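You operate a simulated robot arm through the tools that you are given. There is no shell and no other tool. Be economical: measure what you need, move in short steps, check, and stop when the job is done.

Carry out the task below with a simulated two-armed robot. There is one attempt and no reset: what you move stays moved.

JOB
Put the full black spool away and wind the teal spool full.
Fine: the full one stands in the small cup of the brown winder and goes in the open drawer; shut it; the new one goes in that cup and stays there.

Only the result counts: the job must be done as asked and must still hold three seconds after the hand-in. Knocking over, shifting, dropping, spilling or breaking anything else fails it.

ROBOT AND FRAMES
Two 7-joint arms with two-finger parallel grippers on one trunk, on a base that drives. Base frame: it is fixed to the floor where the robot stands at the start and does not move with it; the origin is under the middle of the robot, x ahead of it, y to its left, z up; the surface under the hand at the start is at about z = 0.615. Readings come in m, degrees, newtons and seconds.
The left shoulder is at the start at [0.023, 0.101, 1.398], the right one opposite. Places, roughly: gold wheel [0.6, -0.1, 0.9]; inside of the wide green drawer [0.4, -0.3, 0.6]; small cup of the brown winder [0.5, -0.2, 0.8]; wide green drawer [0.3, -0.3, 0.7]. Payload 2.4 kg a hand.
The tool frame of a hand sits at the grasp point between the pads (the TCP): z along the fingers, y along the line on which they close. The tips reach 0.024 m beyond it. Largest opening 0.068 m; finger width 0.017, thickness 0.01; the body of the gripper, 0.04 by 0.07 m, starts 0.041 m behind the TCP.
Orientation is told as [roll, pitch, yaw] about the base's x, y, z axes, in that order, counted from this pose: with the fingers straight down and closing along the base's y, the tool's x points along the base's -x, its y along +y and its z along -z.

CONTROLS
- The arms move only by the tool move_arm. It takes "left_targets", "right_targets" or both (then of equal length, played together; a hand with none holds still); each is a list that holds one entry, the list of rows, each a list of 7 numbers: the shift along the tool's x, y, z in m, then the turn, a rotation vector about the tool's x, y, z in degrees, then the opening, from 0 (shut) to 1 (fully open). In form: [[[tx, ty, tz, ax, ay, az, claw], ...]]. A call has 1 to 20 rows; each row is the pose to reach, as a shift and turn from the pose commanded when the call began, along the tool's axes at that moment. Rows are played at 5 a second. More than 0.05 m and 8.6 degrees between two rows, or a gripper value outside its range, and nothing of the call is played. Where a pose cannot be reached the arm comes as near as it can. A force on the tool above 40 N (or 10 N above the force at the start of the call, whichever is more), or a blocked arm, ends the call early, and 0.2 s more pass. Each finger travels about 0.072 m/s and halts on what it meets, pressing with about 37 N; the grip force reading is that of the motor and also rises with nothing between the fingers. The clock runs only during rows and for 0.2 s after the last one: add rows that repeat a pose to give the fingers time. The reply holds the time, the measured pose of the TCP, the force on the tool along the base axes, the opening and the grip force, in the units named above and with some noise, with the torque about the TCP (base axes, N m) and any sound that the robot's microphone picked up.
- Cameras (640 x 400 px; columns grow to the right, rows downward): "scene" is now at [0.0375, -0.0436, 1.5178]; the picture's right is [-0.69, -0.72, 0.00], its down [-0.67, 0.64, -0.36] and it looks along [0.26, -0.25, -0.93] (base axes); focal length 283 px, centre (320, 200). "left" rides on the left gripper at [0.084, -0.011, -0.075] in its tool frame; the picture's right is [0.13, 0.99, 0.00], its down [-0.60, 0.08, -0.79] and it looks along [-0.79, 0.10, 0.61] (tool axes); focal length 251 px, centre (320, 200). "right" rides on the right gripper at [0.084, 0.011, -0.075] in its tool frame; the picture's right is [-0.13, 0.99, 0.00], its down [-0.60, -0.08, -0.79] and it looks along [-0.79, -0.10, 0.61] (tool axes); focal length 251 px, centre (320, 200). There is no depth. A picture from a camera that has moved, and an enlarged one, comes with that camera's place and axes in the base frame and with its lens. The place of the scene camera against the robot may be out by one fixed shift of up to 0.025 m in any direction.
- grab_frame(camera): a new picture of that camera. The clock stands still meanwhile.
- slide_trunk(by): slides the trunk up (or, below 0, down) by that many m; the arms and the scene camera ride with it, the base frame stays. It gives what a move gives, with no picture.
- steer(legs): drives the robot by 1 to 6 legs, each [ahead, left, turn to the left] in m, m and degrees, along the robot's own axes; the way and the turn of a leg run together, so that a leg with both is an arc; at most 1.5 m and 180 degrees a leg. The arms and the cameras ride along, it lands a little off, and it stops where it bumps. It gives what a move gives.
- turn_head(pan, tilt): turns the head with the scene camera to pan (to the left, within 86 degrees either way) and tilt (down, from -29 to 69), counted from straight ahead of the robot. It gives what a move gives.
- close_up(camera, box): a new picture of the part [left, top, right, bottom] of that camera's present view, enlarged. The clock stands still meanwhile.
- hand_in(): hands the job in; it is judged then, once.

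Work in short steps. Places have to be worked out from the pictures, the camera data and where the tool is seen: move nearer, look again, correct. Check each grasp and each placing, and mend what went wrong. You have 120 turns and 92 pictures in all, those below and enlarged ones among them. Open the grippers and draw the arms clear of the work before you hand the job in, unless the task says otherwise; then end with one line.

The tools are called after "Emit:" as name(argument=value, ...) on one line, values as JSON. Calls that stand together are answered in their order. move_arm: Moves the arms, as the interface text tells. Its arguments: {"type":"object","properties":{"left_targets":{"type":"array","items":{"type":"array","items":{"type":"array","items":{"type":"number"}}}},"right_targets":{"type":"array","items":{"type":"array","items":{"type":"array","items":{"type":"number"}}}}},"required":[]} The other tools are called the same way: slide_trunk (by) slides the trunk up or down; steer (legs) drives the base; turn_head (pan, tilt) turns the head that bears the scene camera; grab_frame (camera) takes a picture; close_up (camera, box) takes an enlarged picture of a part of a camera's view; hand_in () hands the job in.

At the start:

```text
time: 0.0
left_eef_pos: [0.2224, 0.0239, 1.0588]
left_tcp_rot: [1.0, 0.6, 0.0]
left_force: [0.3, -0.1, -1.1]
left_torque: [0.03, -0.04, -0.03]
left_gripper_width: 0.068
left_gripper_force: 0.1
right_eef_pos: [0.262, -0.1953, 1.0728]
right_tcp_rot: [0.0, 0.0, 0.0]
right_force: [-0.2, 0.6, 0.0]
right_torque: [-0.01, -0.02, -0.01]
right_gripper_width: 0.068
right_gripper_force: 0.1
trunk travel left (down, up): [-0.611, 0.238]
robot x, y, heading: [-0.0047, 0.0002, 0.1]
head pan, tilt: [-43.7, 68.8]
```

scene: 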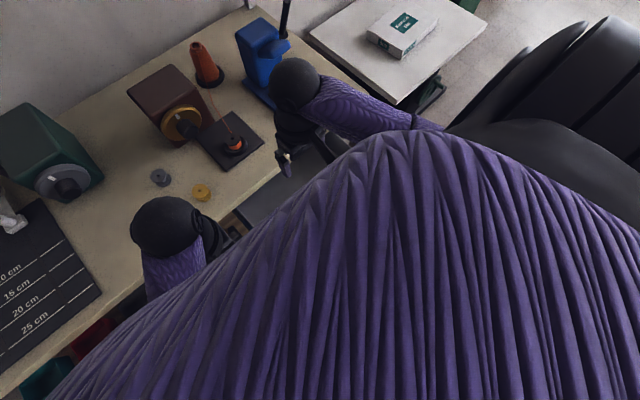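
right: 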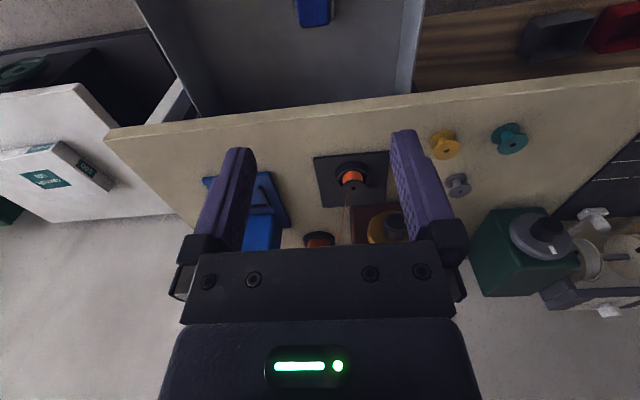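
left: 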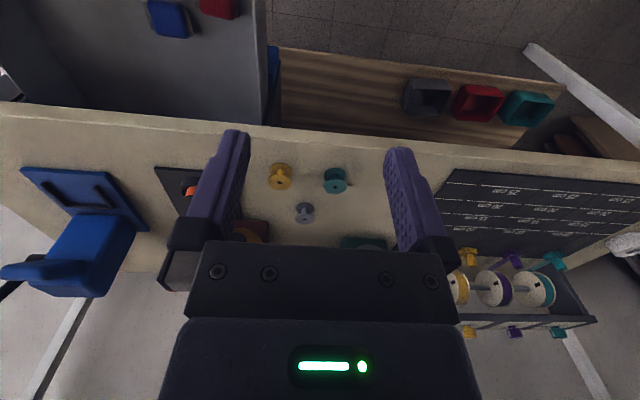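

I'll look closely at the winder and the drawer first.

Emit:
close_up(camera="scene", box=[110, 30, 310, 210])

Emit:
close_up(camera="right", box=[290, 100, 540, 260])

Emit:
close_up(camera="left", box=[0, 0, 400, 250])

```text
2.22 times, centred on (210, 120) of scene
camera zoom: at [0.0375, -0.0436, 1.5178], right [-0.69, -0.72, 0.0], down [-0.67, 0.64, -0.36], along [0.26, -0.25, -0.93], focal length 629 px, centre (564, 378)
```

zoom: 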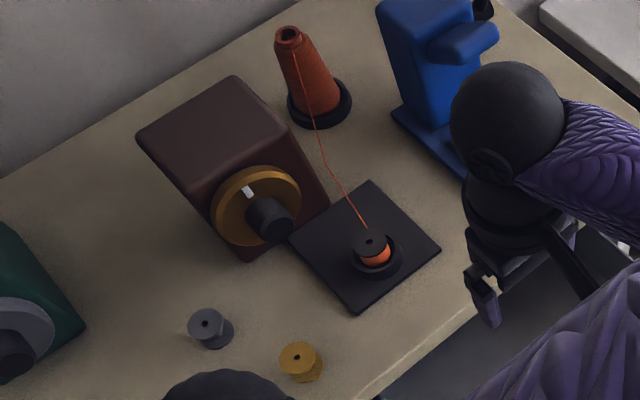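

```text
2.50 times, centred on (415, 180) of right
camera zoom: at [0.1788, -0.1832, 1.1479], right [0.13, 0.99, 0.0], down [0.6, -0.08, 0.79], along [0.79, -0.1, -0.61], focal length 629 px, centre (82, 250)
```

zoom: 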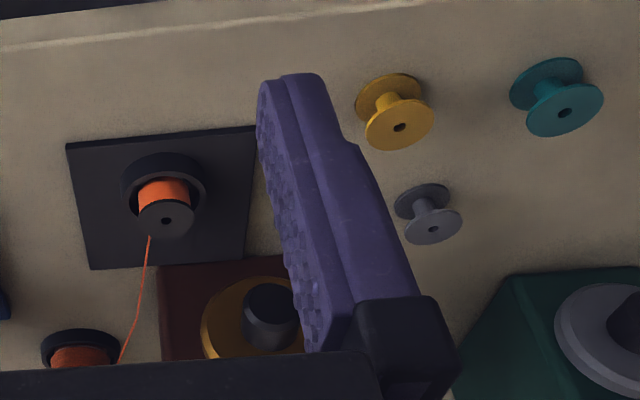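

```text
1.60 times, centred on (200, 125) of left
camera zoom: at [0.1402, 0.0124, 1.135], right [-0.13, 0.99, 0.02], down [0.61, 0.06, 0.79], along [0.78, 0.11, -0.62], focal length 402 px, centre (512, 320)
```

zoom: 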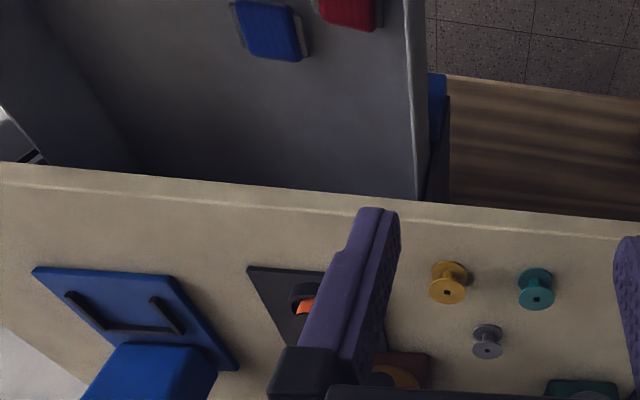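

Teal spool triangulates to about [0.478, 0.088, 0.82], black spool about [0.54, -0.165, 0.83]. Now turn the head for a better view of drawer and table.

Emit:
turn_head(pan=-25, tilt=50)

Emit:
grab_frame(camera="scene")

```text
time: 0.8
left_eef_pos: [0.2219, 0.0236, 1.0565]
left_tcp_rot: [1.5, 1.0, 0.0]
left_force: [0.9, -0.4, -0.3]
left_torque: [0.01, -0.02, 0.03]
left_gripper_width: 0.068
left_gripper_force: 0.0
right_eef_pos: [0.2618, -0.1946, 1.0724]
right_tcp_rot: [-0.1, 0.0, 0.0]
right_force: [-0.2, 0.7, 0.1]
right_torque: [-0.01, 0.0, -0.01]
right_gripper_width: 0.0681
right_gripper_force: 0.0
trunk travel left (down, up): [-0.611, 0.238]
robot x, y, heading: [-0.0027, -0.0009, -0.1]
head pan, tilt: [-25.0, 50.0]
```

```text
85 pictures are left
camera scene: at [0.0668, -0.0375, 1.5397], right [-0.42, -0.91, 0.0], down [-0.69, 0.32, -0.64], along [0.58, -0.27, -0.77], focal length 283 px, centre (320, 200)
```

scene: 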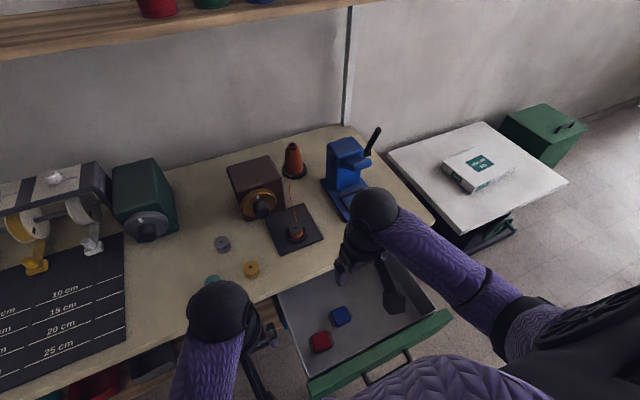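

The drawer is open toward the robot with its green front near x≈0.15; I'll bring the right hand nearer the cup to look at spool and wheel.

Emit:
move_arm(right_targets=[[[-0.04, 0.008, 0.01, 0, 0, 0, 1], [-0.08, 0.015, 0.03, 0, 0, 0, 1], [-0.12, 0.022, 0.05, 0, 0, 0, 1], [-0.16, 0.03, 0.07, 0, 0, 0, 1], [-0.16, 0.03, 0.07, 0, 0, 0, 1]]])

Emit:
grab_frame(camera="right")

Emit:
close_up(camera="scene", box=[200, 120, 400, 300])

```text
time: 2.0
left_eef_pos: [0.2222, 0.0251, 1.0571]
left_tcp_rot: [1.3, 0.6, 0.0]
left_force: [-0.2, 0.0, -0.5]
left_torque: [-0.02, 0.01, 0.01]
left_gripper_width: 0.0681
left_gripper_force: 0.1
right_eef_pos: [0.4215, -0.164, 1.0015]
right_tcp_rot: [0.0, -0.1, 0.2]
right_force: [-0.1, 0.4, -0.2]
right_torque: [-0.02, 0.02, 0.01]
right_gripper_width: 0.0681
right_gripper_force: 0.1
trunk travel left (down, up): [-0.611, 0.238]
robot x, y, heading: [-0.0015, 0.0005, 0.4]
head pan, tilt: [-25.0, 50.0]
```

```text
84 pictures are left
camera right: at [0.3379, -0.1533, 1.077], right [0.13, 0.99, 0.0], down [0.6, -0.08, 0.79], along [0.79, -0.1, -0.61], focal length 251 px, centre (320, 200)
```

right: 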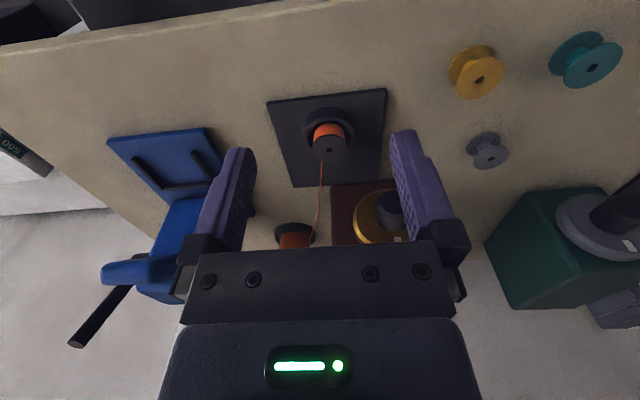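

```text
2.22 times, centred on (300, 210) of scene
camera zoom: at [0.0663, -0.0381, 1.5397], right [-0.42, -0.91, 0.0], down [-0.69, 0.32, -0.64], along [0.58, -0.27, -0.77], focal length 629 px, centre (364, 178)
```

zoom: 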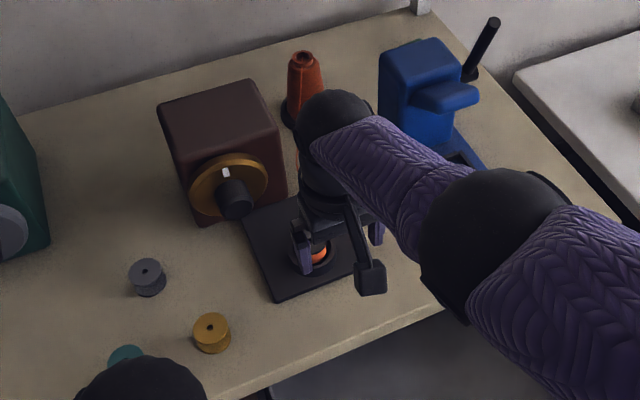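

The knob tip looks about [0.574, -0.10, 0.914], spool top around z 0.82–0.83. I approach the spool and refine.

Emit:
move_arm(right_targets=[[[-0.03, 0, 0.02, 0, 0, 0, 1], [-0.06, 0, 0.04, 0, 0, 0, 1], [-0.09, 0, 0.06, 0, 0, 0, 1], [-0.09, 0, 0.06, 0, 0, 0, 1]]])

Emit:
grab_frame(camera="right")

```text
time: 3.0
left_eef_pos: [0.2229, 0.0242, 1.0573]
left_tcp_rot: [1.3, 0.6, 0.0]
left_force: [-0.2, -0.1, 0.2]
left_torque: [0.01, 0.0, -0.02]
left_gripper_width: 0.0681
left_gripper_force: 0.1
right_eef_pos: [0.4204, -0.1645, 0.9974]
right_tcp_rot: [0.1, 0.0, 0.0]
right_force: [0.0, -0.9, 0.4]
right_torque: [-0.02, 0.03, 0.0]
right_gripper_width: 0.0682
right_gripper_force: 0.1
right hand out of reach, approached as far as the arm can: row 1, 2, 3, 4
trunk travel left (down, up): [-0.611, 0.238]
robot x, y, heading: [-0.0021, -0.001, -0.3]
head pan, tilt: [-25.0, 50.0]
```

```text
82 pictures are left
camera right: at [0.3384, -0.154, 1.0733], right [0.13, 0.99, 0.0], down [0.6, -0.08, 0.79], along [0.79, -0.1, -0.61], focal length 251 px, centre (320, 200)
```

right: 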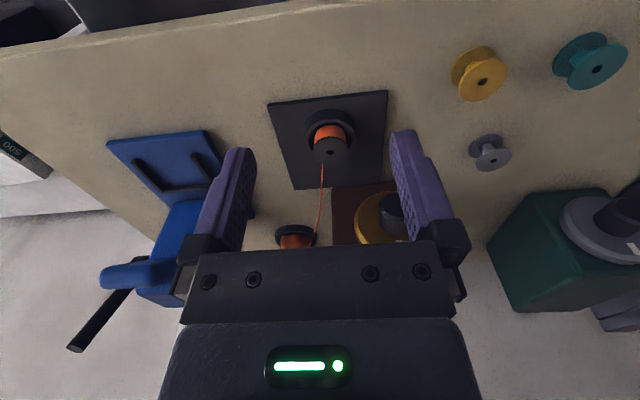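

The arm is at the end of its reach; lowering the trunk should extend it at table height. First lift both hands and pull the right one back a bit.

Emit:
move_arm(right_targets=[[[0.03, 0, -0.04, 0, 0, 0, 1], [0.04, 0, -0.08, 0, 0, 0, 1], [0.04, 0, -0.1, 0, 0, 0, 1]]], left_targets=[[[0, 0, -0.04, 0, 0, 0, 1], [0, 0, -0.08, 0, 0, 0, 1], [0, 0, -0.1, 0, 0, 0, 1]]])

Emit:
slide_trunk(by=-0.2)

Emit:
grab_frame(camera="scene")

```text
time: 3.8
left_eef_pos: [0.2219, 0.0239, 1.0579]
left_tcp_rot: [1.2, 0.7, 0.0]
left_force: [0.6, -0.3, -0.3]
left_torque: [0.02, -0.01, 0.0]
left_gripper_width: 0.0681
left_gripper_force: 0.0
left hand out of reach, approached as far as the arm can: row 1, 2, 3
right_eef_pos: [0.3781, -0.1648, 1.099]
right_tcp_rot: [-0.1, 0.3, -0.1]
right_force: [0.2, -0.2, -0.3]
right_torque: [0.01, 0.01, 0.01]
right_gripper_width: 0.0678
right_gripper_force: 0.0
trunk travel left (down, up): [-0.611, 0.238]
robot x, y, heading: [0.0047, 0.0003, -0.0]
head pan, tilt: [-25.0, 50.0]
```

```text
time: 6.0
left_eef_pos: [0.2266, 0.044, 0.8528]
left_tcp_rot: [4.8, 0.2, 0.5]
left_force: [0.2, -0.3, -0.2]
left_torque: [0.01, 0.01, 0.01]
left_gripper_width: 0.0679
left_gripper_force: 0.0
right_eef_pos: [0.3788, -0.1642, 0.8969]
right_tcp_rot: [-0.1, 0.0, 0.1]
right_force: [0.1, -0.1, 0.5]
right_torque: [-0.02, -0.02, -0.01]
right_gripper_width: 0.0679
right_gripper_force: 0.2
trunk travel left (down, up): [-0.411, 0.438]
robot x, y, heading: [-0.0022, -0.0011, -0.2]
head pan, tilt: [-25.0, 50.0]
```

```text
81 pictures are left
camera scene: at [0.0834, -0.0374, 1.3391], right [-0.42, -0.91, 0.0], down [-0.69, 0.32, -0.64], along [0.58, -0.27, -0.77], focal length 283 px, centre (320, 200)
```

scene: 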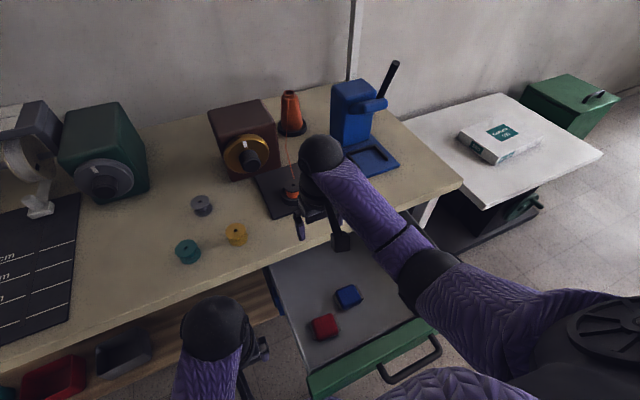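

Clear view now. I try extending the right hand toward the spool at this trunk height, staying above the spool.

Emit:
move_arm(right_targets=[[[-0.04, 0, -0.01, 0, 0, 0, 1], [-0.08, 0, -0.02, 0, 0, 0, 1], [-0.12, 0, -0.03, 0, 0, 0, 1], [-0.12, 0, -0.03, 0, 0, 0, 1]]])

Emit:
grab_frame(camera="right")

```text
time: 7.0
left_eef_pos: [0.2244, 0.0433, 0.8502]
left_tcp_rot: [4.7, 0.9, 0.2]
left_force: [0.8, 0.3, 0.7]
left_torque: [0.02, 0.02, 0.01]
left_gripper_width: 0.0681
left_gripper_force: 0.1
right_eef_pos: [0.487, -0.1641, 0.9298]
right_tcp_rot: [-0.1, -0.1, 0.0]
right_force: [0.4, 0.1, 0.4]
right_torque: [0.0, 0.0, -0.01]
right_gripper_width: 0.0679
right_gripper_force: 0.0
right hand out of reach, approached as far as the arm can: row 3, 4
trunk travel left (down, up): [-0.411, 0.438]
robot x, y, heading: [-0.0034, 0.0011, -0.1]
head pan, tilt: [-25.0, 50.0]
```

```text
80 pictures are left
camera right: at [0.403, -0.1532, 1.0058], right [0.13, 0.99, 0.0], down [0.6, -0.08, 0.79], along [0.79, -0.1, -0.61], focal length 251 px, centre (320, 200)
```

right: 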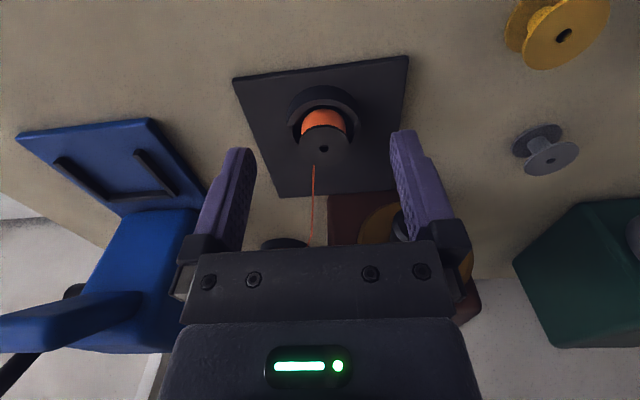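

Reach runs out around x=0.49; the spool is near [0.555,-0.168,0.81 top]. I'll pull hands up and in, then drive the robot left-forward, clear of the drawer's left end (y≈-0.06).

Emit:
move_arm(right_targets=[[[0.04, 0, -0.02, 0, 0, 0, 1], [0.08, 0, -0.04, 0, 0, 0, 1], [0.12, 0, -0.06, 0, 0, 0, 1], [0.14, 0, -0.08, 0, 0, 0, 1]]], left_targets=[[[-0.01, 0.02, -0.03, 0, 0, 0, 1], [-0.03, 0.03, -0.06, 0, 0, 0, 1], [-0.05, 0.04, -0.1, 0, 0, 0, 1], [-0.08, 0.05, -0.12, 0, 0, 0, 1]]])

Emit:
turn_head(pan=-10, tilt=66)

Emit:
grab_frame(camera="scene")

```text
time: 7.4
left_eef_pos: [0.2262, 0.1211, 0.8562]
left_tcp_rot: [17.4, 0.8, -2.2]
left_force: [0.9, -0.8, 0.7]
left_torque: [-0.01, 0.04, 0.0]
left_gripper_width: 0.068
left_gripper_force: 0.0
left hand out of reach, approached as far as the arm can: row 1
right_eef_pos: [0.4484, -0.1686, 0.9296]
right_tcp_rot: [-0.3, 3.9, -1.2]
right_force: [1.1, -0.8, 0.1]
right_torque: [-0.02, 0.01, 0.01]
right_gripper_width: 0.0678
right_gripper_force: 0.2
trunk travel left (down, up): [-0.411, 0.438]
robot x, y, heading: [0.0028, 0.0004, -0.1]
head pan, tilt: [-25.0, 50.0]
stopped in row 1 (left hand): the arm was blocked; the commanded pose is now the measured one
```

```text
time: 8.2
left_eef_pos: [0.2259, 0.1215, 0.8571]
left_tcp_rot: [17.3, 0.9, -2.3]
left_force: [-0.4, -0.2, -1.0]
left_torque: [0.01, 0.0, 0.03]
left_gripper_width: 0.068
left_gripper_force: 0.1
right_eef_pos: [0.4482, -0.1688, 0.9302]
right_tcp_rot: [-0.2, 3.9, -1.2]
right_force: [0.4, -0.4, 0.6]
right_torque: [0.01, 0.02, 0.0]
right_gripper_width: 0.0683
right_gripper_force: 0.0
trunk travel left (down, up): [-0.411, 0.438]
robot x, y, heading: [-0.0036, 0.0007, -0.2]
head pan, tilt: [-10.0, 66.0]
```

```text
79 pictures are left
camera scene: at [0.0724, -0.0153, 1.3199], right [-0.17, -0.98, 0.0], down [-0.9, 0.16, -0.41], along [0.4, -0.07, -0.91], focal length 283 px, centre (320, 200)
```

scene: 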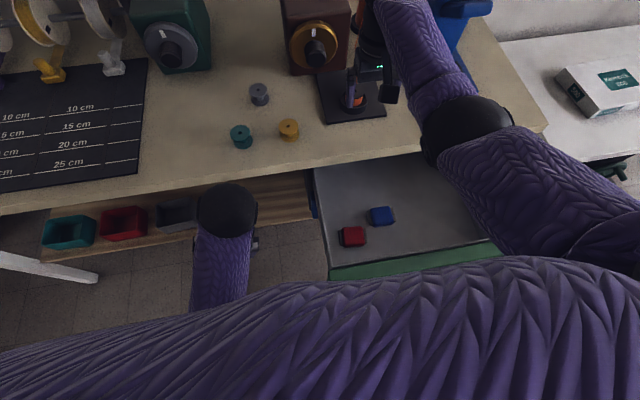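

The left arm is tucked at a joint limit; I move it forward and up gently, alone, while the right retracts.

Emit:
move_arm(left_targets=[[[-0.02, 0.02, -0.01, 0, 0, 0, 1], [-0.05, 0.04, -0.03, 0, 0, 0, 1], [-0.08, 0.05, -0.06, 0, 0, 0, 1], [-0.1, 0.05, -0.09, 0, 0, 0, 1], [-0.1, 0.05, -0.09, 0, 0, 0, 1]]])

Emit:
move_arm(right_targets=[[[0.03, 0, -0.02, 0, -1, 0, 1], [0.05, 0, -0.05, 0, -4, 1, 1], [0.07, 0, -0.07, 0, -4, 1, 1]]])

```text
time: 8.5
left_eef_pos: [0.2303, 0.1351, 0.8571]
left_tcp_rot: [18.7, 0.8, -1.9]
left_force: [10.6, 3.1, -8.7]
left_torque: [-0.03, -0.13, -0.08]
left_gripper_width: 0.068
left_gripper_force: 0.0
right_eef_pos: [0.4484, -0.169, 0.9311]
right_tcp_rot: [-0.2, 3.9, -1.2]
right_force: [0.0, -0.5, 0.5]
right_torque: [-0.05, -0.01, 0.01]
right_gripper_width: 0.0681
right_gripper_force: 0.2
trunk travel left (down, up): [-0.411, 0.438]
robot x, y, heading: [0.0008, 0.0017, 0.3]
head pan, tilt: [-10.0, 66.0]
stopped in row 1 (left hand): the force on the tool passed its limit at 89 N (the readings are from after the stop); the commanded pose is now the measured one
```

```text
time: 9.3
left_eef_pos: [0.2277, 0.1352, 0.8577]
left_tcp_rot: [18.7, 0.9, -1.7]
left_force: [18.7, 0.2, -14.2]
left_torque: [0.38, -0.03, 0.46]
left_gripper_width: 0.0678
left_gripper_force: 0.1
right_eef_pos: [0.3814, -0.1656, 1.0062]
right_tcp_rot: [-0.3, -0.1, -2.2]
right_force: [-1.0, 0.1, 0.2]
right_torque: [-0.01, 0.03, 0.02]
right_gripper_width: 0.0678
right_gripper_force: 0.0
trunk travel left (down, up): [-0.411, 0.438]
robot x, y, heading: [0.0006, -0.0012, -0.2]
head pan, tilt: [-10.0, 66.0]
```

The left hand touches something (force pushes it forward/down) — likely its own wrist against the torso. Check its camera.

Emit:
grab_frame(camera="left")

Emit:
grab_frame(camera="scene")

```text
78 pictures are left
camera left: at [0.1458, 0.1045, 0.9273], right [-0.09, 0.94, 0.32], down [0.61, -0.2, 0.77], along [0.79, 0.27, -0.56], focal length 251 px, centre (320, 200)
```

left: 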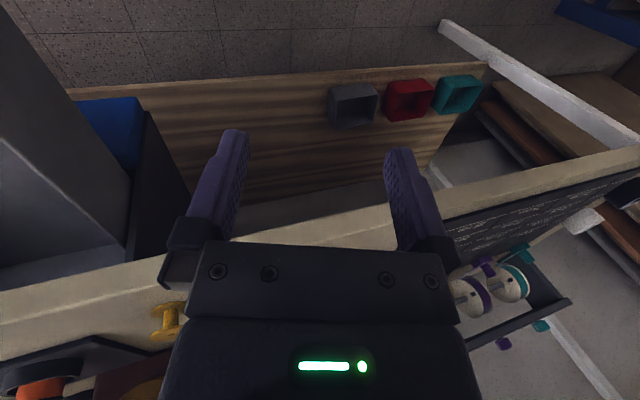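

```text
77 pictures are left
camera scene: at [0.0722, -0.0153, 1.3198], right [-0.17, -0.98, 0.0], down [-0.9, 0.16, -0.41], along [0.4, -0.07, -0.91], focal length 283 px, centre (320, 200)
```

scene: 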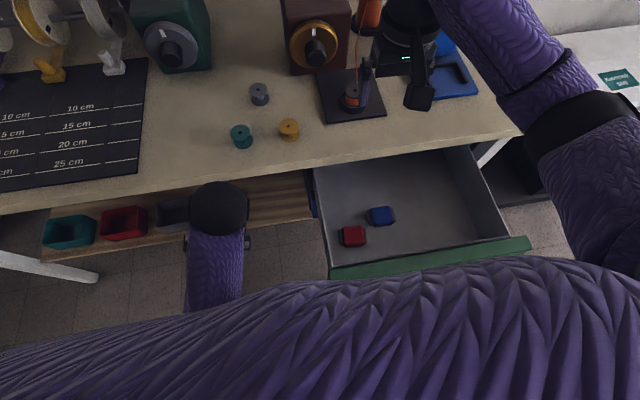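

Nothing near the left hand except the robot itself; try a small pure forward move with slow roll correction.

Emit:
move_arm(left_targets=[[[-0.005, 0, 0, 0, 0, 0, 1], [-0.015, 0, 0, 0, 0, 0, 1], [-0.03, 0, 0, 0, 0, 0, 1], [-0.05, 0, 0, 0, 0, 0, 1]]])

```text
time: 10.3
left_eef_pos: [0.2779, 0.1357, 0.8571]
left_tcp_rot: [19.0, 1.1, -2.0]
left_force: [0.1, -0.3, 0.6]
left_torque: [-0.02, 0.03, 0.0]
left_gripper_width: 0.0681
left_gripper_force: 0.0
right_eef_pos: [0.3804, -0.1663, 1.0048]
right_tcp_rot: [-0.2, -0.2, -2.2]
right_force: [-0.1, -0.8, -0.4]
right_torque: [0.0, -0.01, 0.0]
right_gripper_width: 0.0679
right_gripper_force: 0.0
trunk travel left (down, up): [-0.411, 0.438]
robot x, y, heading: [0.0006, 0.0015, -0.1]
head pan, tilt: [-10.0, 66.0]
```

Free now. Next lift the left hand while rolling it back upright.

Emit:
move_arm(left_targets=[[[-0.01, 0.0, -0.03, 4, 0, 0, 1], [-0.03, 0.0, -0.06, 8, 0, 0, 1], [-0.04, 0.0, -0.09, 12, 0, 0, 1], [-0.04, 0.0, -0.11, 16, 0, 0, 1], [-0.04, 0.0, -0.11, 19, 0, 0, 1]]])

```text
time: 10.6
left_eef_pos: [0.2836, 0.142, 0.8662]
left_tcp_rot: [19.5, 0.4, -1.5]
left_force: [10.1, 7.7, -8.1]
left_torque: [-0.29, -0.14, -0.49]
left_gripper_width: 0.068
left_gripper_force: 0.1
right_eef_pos: [0.3801, -0.1673, 1.0052]
right_tcp_rot: [-0.2, -0.1, -2.2]
right_force: [-0.9, -0.3, -0.7]
right_torque: [0.0, 0.0, -0.02]
right_gripper_width: 0.0679
right_gripper_force: 0.1
trunk travel left (down, up): [-0.411, 0.438]
robot x, y, heading: [0.0001, 0.0005, 0.3]
head pan, tilt: [-10.0, 66.0]
stopped in row 1 (left hand): the force on the tool passed its limit at 95 N (the readings are from after the stop); the commanded pose is now the measured one
```

Raising too close is blocked; go further forward first (clear of the teal spool), then lift.

Emit:
move_arm(left_targets=[[[-0.01, 0, 0, 0, 0, 0, 1], [-0.03, 0, 0, 0, 0, 0, 1], [-0.06, 0, 0, 0, 0, 0, 1], [-0.09, 0, -0.01, 0, 0, 0, 1]]])

Emit:
move_arm(left_targets=[[[0, 0, -0.01, 0, 0, 0, 1], [0, 0, -0.03, 0, 0, 0, 1], [0, 0, -0.06, 0, 0, 0, 1]]])

```text
time: 11.6
left_eef_pos: [0.373, 0.1375, 0.8752]
left_tcp_rot: [19.5, 0.5, -1.3]
left_force: [-0.6, -0.3, 1.1]
left_torque: [-0.01, -0.02, 0.03]
left_gripper_width: 0.0682
left_gripper_force: 0.1
right_eef_pos: [0.3808, -0.1658, 1.0045]
right_tcp_rot: [-0.3, -0.1, -2.2]
right_force: [-0.6, -0.7, -0.3]
right_torque: [0.02, 0.0, 0.02]
right_gripper_width: 0.0681
right_gripper_force: 0.1
trunk travel left (down, up): [-0.411, 0.438]
robot x, y, heading: [-0.0004, -0.0009, 0.0]
head pan, tilt: [-10.0, 66.0]
```

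```text
time: 12.3
left_eef_pos: [0.3753, 0.1242, 0.9096]
left_tcp_rot: [19.4, -0.5, -1.2]
left_force: [5.6, 3.6, -3.9]
left_torque: [-0.19, -0.02, -0.3]
left_gripper_width: 0.0682
left_gripper_force: 0.1
right_eef_pos: [0.3807, -0.1659, 1.0048]
right_tcp_rot: [-0.3, 0.0, -2.2]
right_force: [-0.2, 0.5, 0.0]
right_torque: [0.0, 0.0, -0.03]
right_gripper_width: 0.068
right_gripper_force: 0.0
trunk travel left (down, up): [-0.411, 0.438]
robot x, y, heading: [0.0005, 0.0029, 0.0]
head pan, tilt: [-10.0, 66.0]
stopped in row 3 (left hand): the force on the tool passed its limit at 84 N (the readings are from after the stop); the commanded pose is now the measured one
```

Release the left-hand contact slightly, then drive left 0.14 m.

Emit:
move_arm(left_targets=[[[-0.01, 0.0, 0.01, 0, 0, 0, 1], [-0.01, 0.0, 0.01, 0, 0, 0, 1]]])

Emit:
steer(legs=[[0, 0.14, 0]])

Emit:
grab_frame(camera="scene")

```text
time: 12.9
left_eef_pos: [0.3854, 0.1277, 0.9006]
left_tcp_rot: [19.5, -0.5, -1.2]
left_force: [0.4, 0.1, -0.1]
left_torque: [-0.02, -0.01, 0.02]
left_gripper_width: 0.0682
left_gripper_force: 0.0
right_eef_pos: [0.3809, -0.1667, 1.0041]
right_tcp_rot: [-0.1, 0.0, -2.3]
right_force: [0.7, 0.5, 0.3]
right_torque: [0.04, 0.03, 0.02]
right_gripper_width: 0.0678
right_gripper_force: 0.0
trunk travel left (down, up): [-0.411, 0.438]
robot x, y, heading: [-0.0004, 0.0011, -0.1]
head pan, tilt: [-10.0, 66.0]
```

```text
time: 14.2
left_eef_pos: [0.3846, 0.2678, 0.9007]
left_tcp_rot: [19.4, -0.5, -1.3]
left_force: [-1.0, 0.4, -0.4]
left_torque: [0.02, 0.03, -0.01]
left_gripper_width: 0.068
left_gripper_force: 0.1
right_eef_pos: [0.3809, -0.0264, 1.0046]
right_tcp_rot: [-0.3, -0.1, -2.3]
right_force: [0.3, 0.2, -0.3]
right_torque: [-0.02, 0.01, 0.01]
right_gripper_width: 0.0682
right_gripper_force: 0.0
trunk travel left (down, up): [-0.411, 0.438]
robot x, y, heading: [0.0039, 0.1434, -0.3]
head pan, tilt: [-10.0, 66.0]
```

```text
76 pictures are left
camera scene: at [0.0725, 0.1254, 1.3198], right [-0.18, -0.98, 0.0], down [-0.9, 0.16, -0.41], along [0.4, -0.07, -0.91], focal length 283 px, centre (320, 200)
```

scene: 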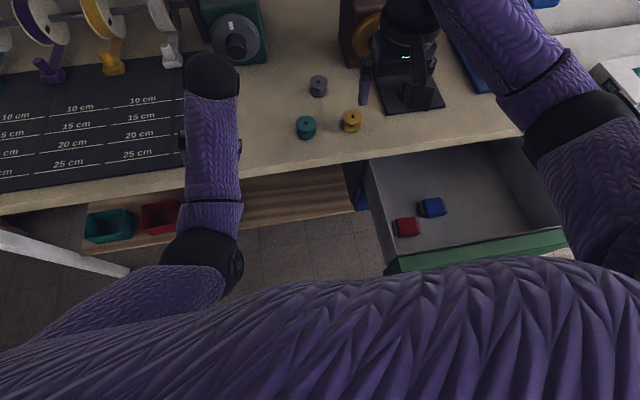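

Green winder's knob is at about x≥0.6, so there's room. Drive forward 0.1.

Emit:
steer(legs=[[0.1, 0, 0]])

Emit:
grab_frame(camera="scene")

```text
time: 15.4
left_eef_pos: [0.4845, 0.2679, 0.9006]
left_tcp_rot: [19.6, -0.5, -1.1]
left_force: [-0.8, 0.7, -1.1]
left_torque: [0.01, 0.01, 0.0]
left_gripper_width: 0.0682
left_gripper_force: 0.1
right_eef_pos: [0.4804, -0.0268, 1.0051]
right_tcp_rot: [-0.2, -0.1, -2.3]
right_force: [0.3, -0.4, -0.4]
right_torque: [0.01, 0.03, -0.02]
right_gripper_width: 0.0678
right_gripper_force: 0.0
trunk travel left (down, up): [-0.411, 0.438]
robot x, y, heading: [0.096, 0.1374, 0.1]
head pan, tilt: [-10.0, 66.0]
```

```text
75 pictures are left
camera scene: at [0.1716, 0.1248, 1.3198], right [-0.17, -0.98, 0.0], down [-0.9, 0.16, -0.41], along [0.4, -0.07, -0.91], focal length 283 px, centre (320, 200)
```

scene: 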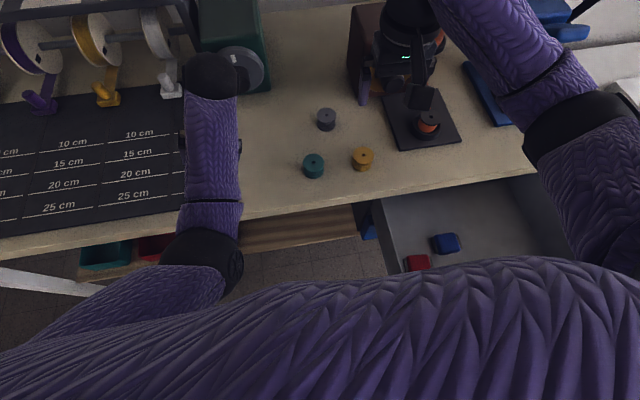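

No bump. A further 0.05 m ahead gives comfortable reach; the hands stay clear of everything.

Emit:
steer(legs=[[0.05, 0, 0]])

Emit:
move_arm(right_targets=[[[0.02, -0.04, -0.01, 0, 0, -1, 1], [0.02, -0.085, -0.01, 0, 0, -2, 1], [0.02, -0.13, -0.0, 0, 0, -2, 1], [0.02, -0.14, 0.03, 0, 0, -2, 1], [0.02, -0.14, 0.03, 0, 0, -2, 1]]])

Emit:
grab_frame(camera="right")

```text
time: 16.3
left_eef_pos: [0.5333, 0.2671, 0.9011]
left_tcp_rot: [19.5, -0.4, -1.3]
left_force: [-0.2, 0.0, 1.2]
left_torque: [0.04, 0.02, 0.0]
left_gripper_width: 0.0678
left_gripper_force: 0.2
right_eef_pos: [0.5287, -0.0267, 1.0049]
right_tcp_rot: [-0.2, -0.1, -2.3]
right_force: [0.4, 0.0, 0.2]
right_torque: [-0.01, 0.02, 0.01]
right_gripper_width: 0.0678
right_gripper_force: 0.3
trunk travel left (down, up): [-0.411, 0.438]
robot x, y, heading: [0.1448, 0.1428, -0.1]
head pan, tilt: [-10.0, 66.0]
```

```text
time: 17.5
left_eef_pos: [0.534, 0.2676, 0.9009]
left_tcp_rot: [19.4, -0.6, -1.3]
left_force: [0.0, 0.3, -0.6]
left_torque: [0.0, 0.02, 0.01]
left_gripper_width: 0.068
left_gripper_force: 0.0
right_eef_pos: [0.5032, -0.1659, 0.975]
right_tcp_rot: [-0.3, 0.0, -0.1]
right_force: [1.1, 0.0, -1.4]
right_torque: [0.01, 0.0, -0.04]
right_gripper_width: 0.068
right_gripper_force: 0.0
trunk travel left (down, up): [-0.411, 0.438]
robot x, y, heading: [0.1482, 0.1417, -0.1]
head pan, tilt: [-10.0, 66.0]
```

```text
74 pictures are left
camera right: at [0.4202, -0.1545, 1.0506], right [0.13, 0.99, 0.0], down [0.6, -0.08, 0.79], along [0.79, -0.11, -0.61], focal length 251 px, centre (320, 200)
```

right: 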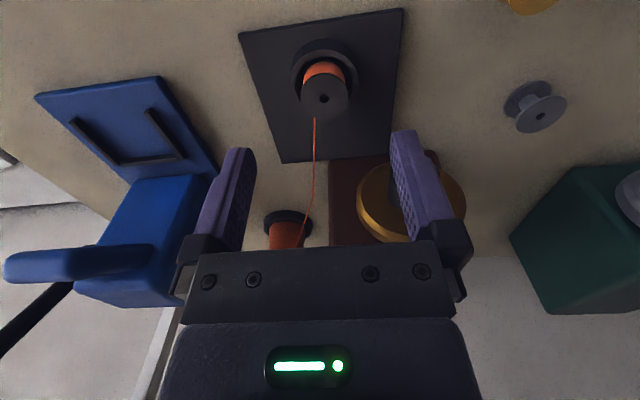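

Three-view average puts the spool's top flange at about [0.549, -0.169, 0.828]. Descend to just above it and re-check.

Emit:
move_arm(right_targets=[[[-0.025, -0.004, 0.03, 0, 0, 0, 0.9], [-0.046, -0.005, 0.065, 0, 0, 0, 0.9], [-0.046, -0.005, 0.09, 0, 0, 0, 0.9], [-0.046, -0.005, 0.09, 0, 0, 0, 0.9]]])

Emit:
grab_frame(camera="right")

```text
time: 18.5
left_eef_pos: [0.5343, 0.2673, 0.9]
left_tcp_rot: [19.6, -0.4, -1.3]
left_force: [0.2, 0.2, 0.6]
left_torque: [0.0, 0.01, -0.01]
left_gripper_width: 0.0681
left_gripper_force: 0.1
right_eef_pos: [0.5502, -0.1708, 0.887]
right_tcp_rot: [-0.2, -0.1, -0.3]
right_force: [-0.1, 0.8, 0.9]
right_torque: [-0.02, -0.02, 0.02]
right_gripper_width: 0.0613
right_gripper_force: 0.1
trunk travel left (down, up): [-0.411, 0.438]
robot x, y, heading: [0.1485, 0.1411, -0.0]
head pan, tilt: [-10.0, 66.0]
```

```text
73 pictures are left
camera right: at [0.4667, -0.1597, 0.9617], right [0.13, 0.99, 0.0], down [0.6, -0.08, 0.79], along [0.79, -0.11, -0.61], focal length 251 px, centre (320, 200)
```

right: 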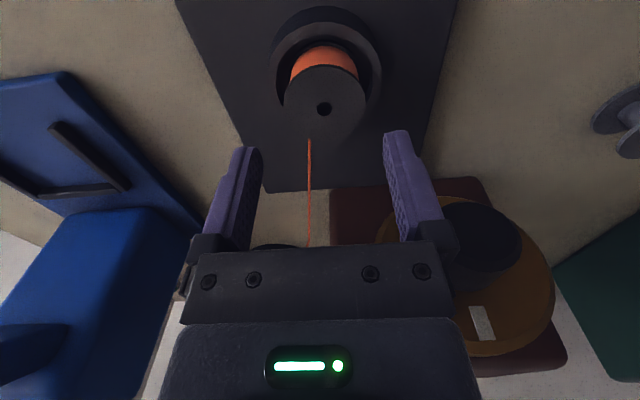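

The spool is centred between the fingers (x≈0.552). Descend to tips just above the cup rim and close on the flange.

Emit:
move_arm(right_targets=[[[-0.002, 0.001, 0.02, 0, 0, 0, 0.9], [-0.002, 0.001, 0.035, 0, 0, 0, 0.9], [-0.002, 0.001, 0.044, 0, 0, 0, 0.9], [-0.002, 0.001, 0.044, 0, 0, 0, 0.9]]])

Emit:
grab_frame(camera="right")

```text
time: 19.3
left_eef_pos: [0.5323, 0.2675, 0.9013]
left_tcp_rot: [19.4, -0.6, -1.4]
left_force: [0.2, -0.6, 0.2]
left_torque: [-0.01, -0.01, -0.01]
left_gripper_width: 0.0679
left_gripper_force: 0.1
right_eef_pos: [0.552, -0.171, 0.8504]
right_tcp_rot: [-0.2, -0.8, -0.4]
right_force: [-13.0, 2.2, 28.6]
right_torque: [0.99, 0.56, 0.68]
right_gripper_width: 0.0629
right_gripper_force: 0.6
trunk travel left (down, up): [-0.411, 0.438]
robot x, y, heading: [0.1504, 0.1412, -0.1]
head pan, tilt: [-10.0, 66.0]
stopped in row 4 (right hand): the force on the tool passed its limit at 51 N (the readings are from after the stop); the commanded pose is now the measured one
```

```text
72 pictures are left
camera right: at [0.4676, -0.1593, 0.9248], right [0.13, 0.99, 0.0], down [0.59, -0.08, 0.8], along [0.79, -0.11, -0.6], focal length 251 px, centre (320, 200)
```

right: 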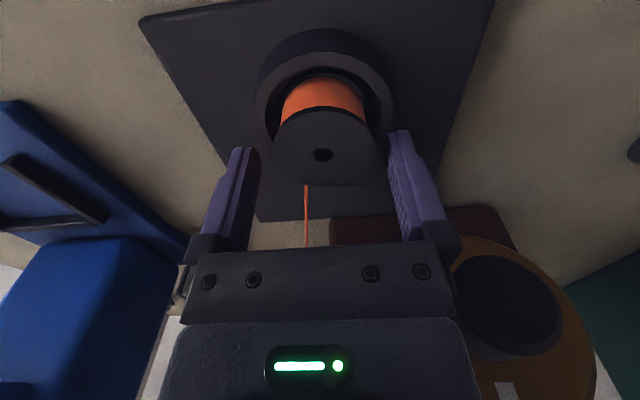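

The +y fingertip landed on the cup rim (rim ≈0.826). Raise 5 mm, shift +y 3 mm, then close on the flange above the rim.

Emit:
move_arm(right_targets=[[[0, 0.001, -0.005, 0, 0, 0, 0.9], [0, 0.003, -0.005, 0, 0.8, 0, 0.9], [0, 0.003, -0.005, 0, 0.8, 0, 0.8], [0, 0.003, -0.005, 0, 0.8, 0, 0.6], [0, 0.003, -0.005, 0, 0.8, 0, 0.4], [0, 0.003, -0.005, 0, 0.8, 0, 0.4], [0, 0.003, -0.005, 0, 0.8, 0, 0.4]]])

Emit:
grab_frame(camera="right")

```text
time: 20.9
left_eef_pos: [0.5349, 0.2671, 0.9014]
left_tcp_rot: [19.5, -0.5, -1.4]
left_force: [0.1, -0.1, 0.7]
left_torque: [-0.01, 0.0, 0.0]
left_gripper_width: 0.0676
left_gripper_force: 0.0
right_eef_pos: [0.5552, -0.1677, 0.852]
right_tcp_rot: [-0.2, 0.2, -0.2]
right_force: [0.1, -0.4, 0.3]
right_torque: [-0.02, -0.03, 0.03]
right_gripper_width: 0.0366
right_gripper_force: 37.2
trunk travel left (down, up): [-0.411, 0.438]
robot x, y, heading: [0.1487, 0.1395, -0.1]
head pan, tilt: [-10.0, 66.0]
```

```text
71 pictures are left
camera right: at [0.4717, -0.1567, 0.9283], right [0.13, 0.99, 0.0], down [0.61, -0.08, 0.79], along [0.78, -0.11, -0.61], focal length 251 px, centre (320, 200)
```

right: 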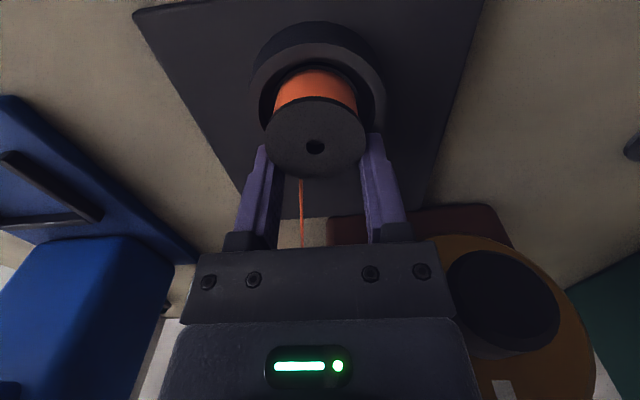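

The fingers hold a chord beyond the spool's centre (centre ≈ x 0.541). Reopen, move back 12 mm and regrip centred.

Emit:
move_arm(right_targets=[[[0, 0, 0, 0, 0, 0, 0.7], [0, 0, 0, 0, 0, 0, 0.9], [0.005, 0, 0, 0, 0, 0, 0.9], [0.012, 0, 0, 0, 0, 0, 0.9], [0.012, 0, 0.001, 0, 0, 0, 0.9], [0.012, 0, 0.001, 0, 0, 0, 0.7], [0.012, 0, 0.001, 0, 0, 0, 0.5], [0.012, 0, 0.001, 0, 0, 0, 0.5], [0.012, 0, 0.001, 0, 0, 0, 0.5]]])

Emit:
grab_frame(camera="right")

```text
time: 22.9
left_eef_pos: [0.5348, 0.2673, 0.9006]
left_tcp_rot: [19.5, -0.5, -1.3]
left_force: [0.3, 0.1, 0.8]
left_torque: [0.01, -0.02, 0.0]
left_gripper_width: 0.0682
left_gripper_force: 0.1
right_eef_pos: [0.5422, -0.1668, 0.8525]
right_tcp_rot: [-0.2, 0.2, -0.3]
right_force: [-0.2, -0.5, 3.0]
right_torque: [-0.05, 0.03, 0.02]
right_gripper_width: 0.0376
right_gripper_force: 36.9
trunk travel left (down, up): [-0.411, 0.438]
robot x, y, heading: [0.1495, 0.1405, -0.3]
head pan, tilt: [-10.0, 66.0]
```

```text
70 pictures are left
camera right: at [0.4594, -0.1567, 0.9278], right [0.13, 0.99, 0.0], down [0.61, -0.08, 0.79], along [0.78, -0.11, -0.61], focal length 251 px, centre (320, 200)
```

right: 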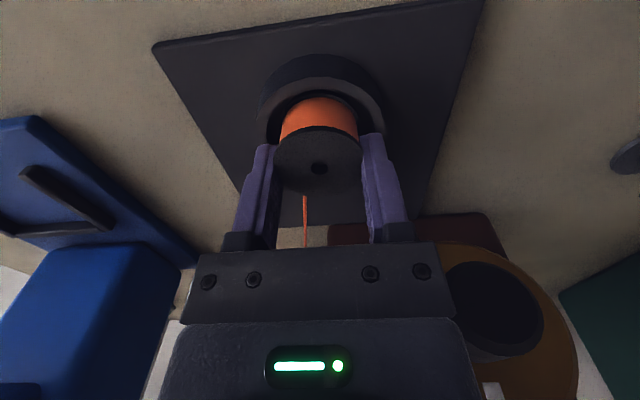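

Good centred grip (flange ≈0.0376). Lift straight up.

Emit:
move_arm(right_targets=[[[0, 0, -0.01, 0, 0, 0, 0.5], [0, 0, -0.03, 0, 0, 0, 0.5], [0, 0, -0.06, 0, 0, 0, 0.5], [0, 0, -0.1, 0, 0, 0, 0.5], [0.02, 0, -0.12, 0, 0, 0, 0.5]]])

Emit:
grab_frame(camera="right")

Emit:
grab_frame(camera="scene")

```text
time: 24.1
left_eef_pos: [0.5343, 0.2666, 0.9012]
left_tcp_rot: [19.5, -0.6, -1.4]
left_force: [-0.5, 0.5, -0.1]
left_torque: [0.0, 0.03, -0.01]
left_gripper_width: 0.0681
left_gripper_force: 0.0
right_eef_pos: [0.5225, -0.1686, 0.9736]
right_tcp_rot: [-0.2, 0.1, -0.3]
right_force: [0.3, 0.2, 0.1]
right_torque: [0.01, 0.01, -0.02]
right_gripper_width: 0.0376
right_gripper_force: 37.0
trunk travel left (down, up): [-0.411, 0.438]
robot x, y, heading: [0.1492, 0.1407, -0.1]
head pan, tilt: [-10.0, 66.0]
```

```text
69 pictures are left
camera right: at [0.4391, -0.1559, 1.0492], right [0.13, 0.99, 0.0], down [0.61, -0.08, 0.79], along [0.78, -0.11, -0.61], focal length 251 px, centre (320, 200)
```

right: 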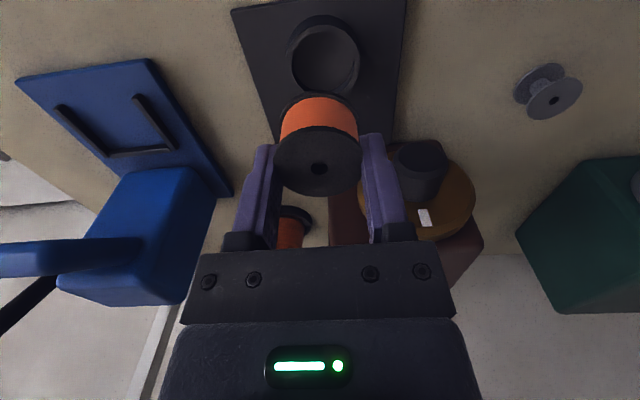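

```text
68 pictures are left
camera scene: at [0.221, 0.1246, 1.3198], right [-0.18, -0.98, 0.0], down [-0.9, 0.16, -0.41], along [0.4, -0.07, -0.91], focal length 283 px, centre (320, 200)
```

scene: 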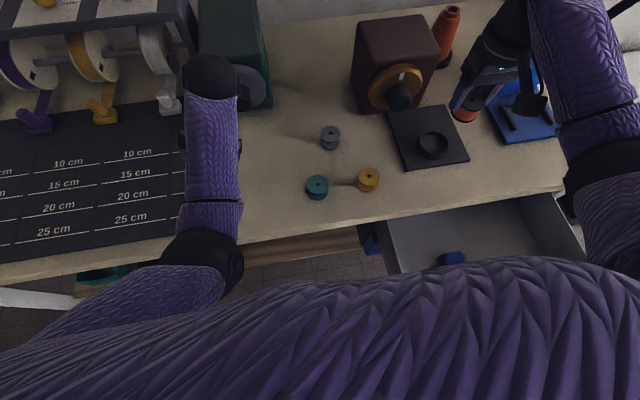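

Black spool is held, cup empty. Now back the robot off and shift right so the hand is above the drawer.

Emit:
steer(legs=[[-0.2, 0, 0], [0, -0.14, 0]])

Emit:
move_arm(left_targets=[[[0.02, 0, 0.01, 0, 0, 0, 1], [0.05, 0, 0.02, 0, 0, 0, 1], [0.08, 0, 0.03, 0, 0, 0, 1]]])

Emit:
turn_head(pan=-30, tilt=55)

Emit:
grab_frame(camera="scene")

```text
time: 26.6
left_eef_pos: [0.3365, 0.127, 0.9006]
left_tcp_rot: [19.5, -0.5, -1.6]
left_force: [-0.4, 0.1, 0.4]
left_torque: [0.03, 0.01, 0.01]
left_gripper_width: 0.068
left_gripper_force: 0.0
right_eef_pos: [0.3235, -0.3077, 0.9728]
right_tcp_rot: [-0.1, 0.2, -0.5]
right_force: [0.3, -0.3, -0.1]
right_torque: [-0.02, -0.01, 0.0]
right_gripper_width: 0.0377
right_gripper_force: 36.5
trunk travel left (down, up): [-0.411, 0.438]
robot x, y, heading: [-0.0499, 0.0022, -0.7]
head pan, tilt: [-10.0, 66.0]
```

```text
time: 27.6
left_eef_pos: [0.2858, 0.1408, 0.8959]
left_tcp_rot: [19.4, -5.4, -1.3]
left_force: [0.5, -0.7, 0.3]
left_torque: [-0.03, 0.0, 0.01]
left_gripper_width: 0.0682
left_gripper_force: 0.0
right_eef_pos: [0.3234, -0.3079, 0.9728]
right_tcp_rot: [-0.2, 0.1, -0.6]
right_force: [0.0, -0.2, -0.6]
right_torque: [0.02, -0.03, 0.02]
right_gripper_width: 0.0375
right_gripper_force: 37.1
trunk travel left (down, up): [-0.411, 0.438]
robot x, y, heading: [-0.05, 0.0012, -0.5]
head pan, tilt: [-10.0, 66.0]
stopped in row 3 (left hand): the arm was blocked; the commanded pose is now the measured one
```

```text
time: 28.4
left_eef_pos: [0.2851, 0.1397, 0.8958]
left_tcp_rot: [19.3, -5.4, -1.2]
left_force: [0.1, 0.8, 0.0]
left_torque: [-0.02, 0.01, -0.05]
left_gripper_width: 0.0681
left_gripper_force: 0.0
right_eef_pos: [0.323, -0.3084, 0.9732]
right_tcp_rot: [-0.2, 0.1, -0.5]
right_force: [0.3, -0.3, -0.3]
right_torque: [-0.02, -0.01, 0.02]
right_gripper_width: 0.0378
right_gripper_force: 36.8
trunk travel left (down, up): [-0.411, 0.438]
robot x, y, heading: [-0.0482, 0.0005, -0.2]
head pan, tilt: [-30.0, 55.0]
```

```text
67 pictures are left
camera scene: at [0.0272, -0.0397, 1.3325], right [-0.51, -0.86, 0.0], down [-0.71, 0.41, -0.57], along [0.49, -0.29, -0.82], focal length 283 px, centre (320, 200)
```

scene: 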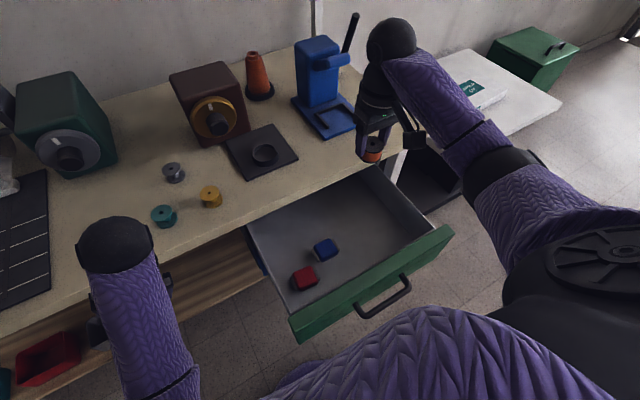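

Clear view of drawer. Shift the right hand to [0.28, -0.33], then lower the trunk 0.2.

Emit:
move_arm(right_targets=[[[0.02, -0.01, 0, 0, 0, 0, 0.5], [0.043, -0.022, 0, 0, 0, 0, 0.5], [0.043, -0.022, 0, 0, 0, 0, 0.5]]])

Emit:
slide_trunk(by=-0.2)

Emit:
grab_frame(camera="scene")

Emit:
grab_frame(camera="right")

```text
time: 29.2
left_eef_pos: [0.2851, 0.1409, 0.8964]
left_tcp_rot: [19.4, -5.4, -1.3]
left_force: [-0.3, -0.8, -0.6]
left_torque: [-0.02, -0.02, -0.04]
left_gripper_width: 0.0678
left_gripper_force: 0.2
right_eef_pos: [0.2805, -0.3298, 0.9735]
right_tcp_rot: [-0.1, 0.2, -0.5]
right_force: [-0.5, 0.3, 1.3]
right_torque: [0.03, 0.01, 0.02]
right_gripper_width: 0.0374
right_gripper_force: 36.7
trunk travel left (down, up): [-0.411, 0.438]
robot x, y, heading: [-0.0481, 0.0013, -0.5]
head pan, tilt: [-30.0, 55.0]
```

```text
time: 31.4
left_eef_pos: [0.2867, 0.1508, 0.6966]
left_tcp_rot: [21.4, -5.7, -1.3]
left_force: [0.8, 0.4, -0.4]
left_torque: [0.01, -0.05, 0.01]
left_gripper_width: 0.0681
left_gripper_force: 0.1
right_eef_pos: [0.2802, -0.3297, 0.7738]
right_tcp_rot: [0.0, 0.1, -0.5]
right_force: [-0.3, 0.0, 0.9]
right_torque: [0.03, 0.0, -0.01]
right_gripper_width: 0.0378
right_gripper_force: 37.0
trunk travel left (down, up): [-0.211, 0.638]
robot x, y, heading: [-0.0484, 0.0012, -0.5]
head pan, tilt: [-30.0, 55.0]
```

```text
66 pictures are left
camera scene: at [0.0664, -0.04, 1.1302], right [-0.51, -0.86, 0.0], down [-0.71, 0.41, -0.57], along [0.49, -0.29, -0.82], focal length 283 px, centre (320, 200)
```

scene: 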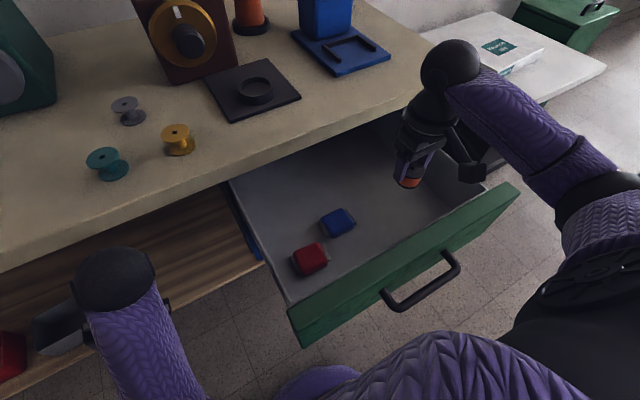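

```text
65 pictures are left
camera right: at [0.1971, -0.317, 0.8491], right [0.14, 0.99, 0.0], down [0.61, -0.08, 0.79], along [0.78, -0.11, -0.61], focal length 251 px, centre (320, 200)
```

right: 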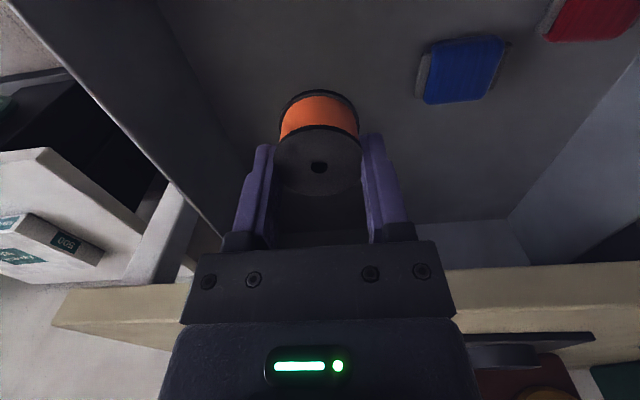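

Over free drawer floor. Lower until contact.

Emit:
move_arm(right_targets=[[[0, 0, 0.03, 0, 0, 0, 0.5], [0, 0, 0.06, 0, 0, 0, 0.5], [0, 0, 0.085, 0, 0, 0, 0.5], [0, 0, 0.1, 0, 0, 0, 0.5], [0, 0, 0.106, 0, 0, 0, 0.5], [0, 0, 0.11, 0, 0, 0, 0.5]]])

Emit:
grab_frame(camera="right")

```text
time: 32.8
left_eef_pos: [0.2869, 0.1488, 0.6964]
left_tcp_rot: [21.2, -5.8, -1.3]
left_force: [0.0, 0.8, -0.1]
left_torque: [0.0, 0.02, 0.02]
left_gripper_width: 0.0679
left_gripper_force: 0.1
right_eef_pos: [0.2791, -0.3283, 0.6619]
right_tcp_rot: [-0.1, 0.3, -0.7]
right_force: [1.0, -0.6, -0.9]
right_torque: [0.01, 0.0, 0.02]
right_gripper_width: 0.0375
right_gripper_force: 37.1
trunk travel left (down, up): [-0.211, 0.638]
robot x, y, heading: [-0.0459, 0.0038, -0.4]
head pan, tilt: [-30.0, 55.0]
```

```text
64 pictures are left
camera right: at [0.1964, -0.3172, 0.7386], right [0.14, 0.99, 0.0], down [0.61, -0.08, 0.79], along [0.78, -0.11, -0.61], focal length 251 px, centre (320, 200)
```

right: 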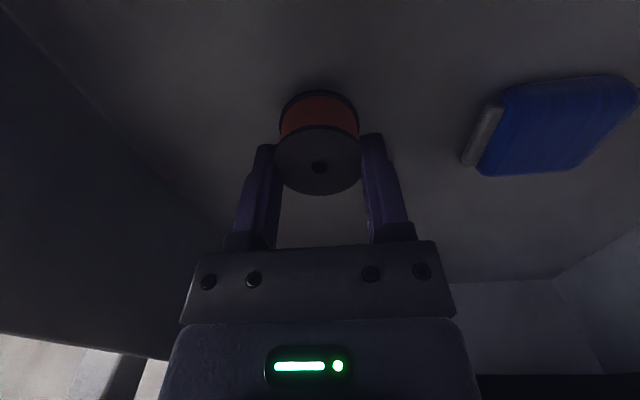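

Not touching yet; continue down in small steps.

Emit:
move_arm(right_targets=[[[0, 0, 0.004, 0, 0, 0, 0.5], [0, 0, 0.008, 0, 0, 0, 0.5], [0, 0, 0.012, 0, 0, 0, 0.5], [0, 0, 0.016, 0, 0, 0, 0.5], [0, 0, 0.02, 0, 0, 0, 0.5]]])

```text
time: 33.9
left_eef_pos: [0.2868, 0.1536, 0.6985]
left_tcp_rot: [21.5, -5.9, -1.2]
left_force: [0.6, -0.4, 0.1]
left_torque: [0.02, -0.02, 0.01]
left_gripper_width: 0.0678
left_gripper_force: 0.1
right_eef_pos: [0.2822, -0.3298, 0.6488]
right_tcp_rot: [-0.3, -0.6, -0.5]
right_force: [1.5, 2.8, 24.2]
right_torque: [0.23, 0.2, -0.02]
right_gripper_width: 0.0367
right_gripper_force: 37.1
trunk travel left (down, up): [-0.211, 0.638]
robot x, y, heading: [-0.046, 0.0001, -0.4]
head pan, tilt: [-30.0, 55.0]
stopped in row 5 (right hand): the force on the tool passed its limit at 46 N (the readings are from after the stop); the commanded pose is now the measured one
```

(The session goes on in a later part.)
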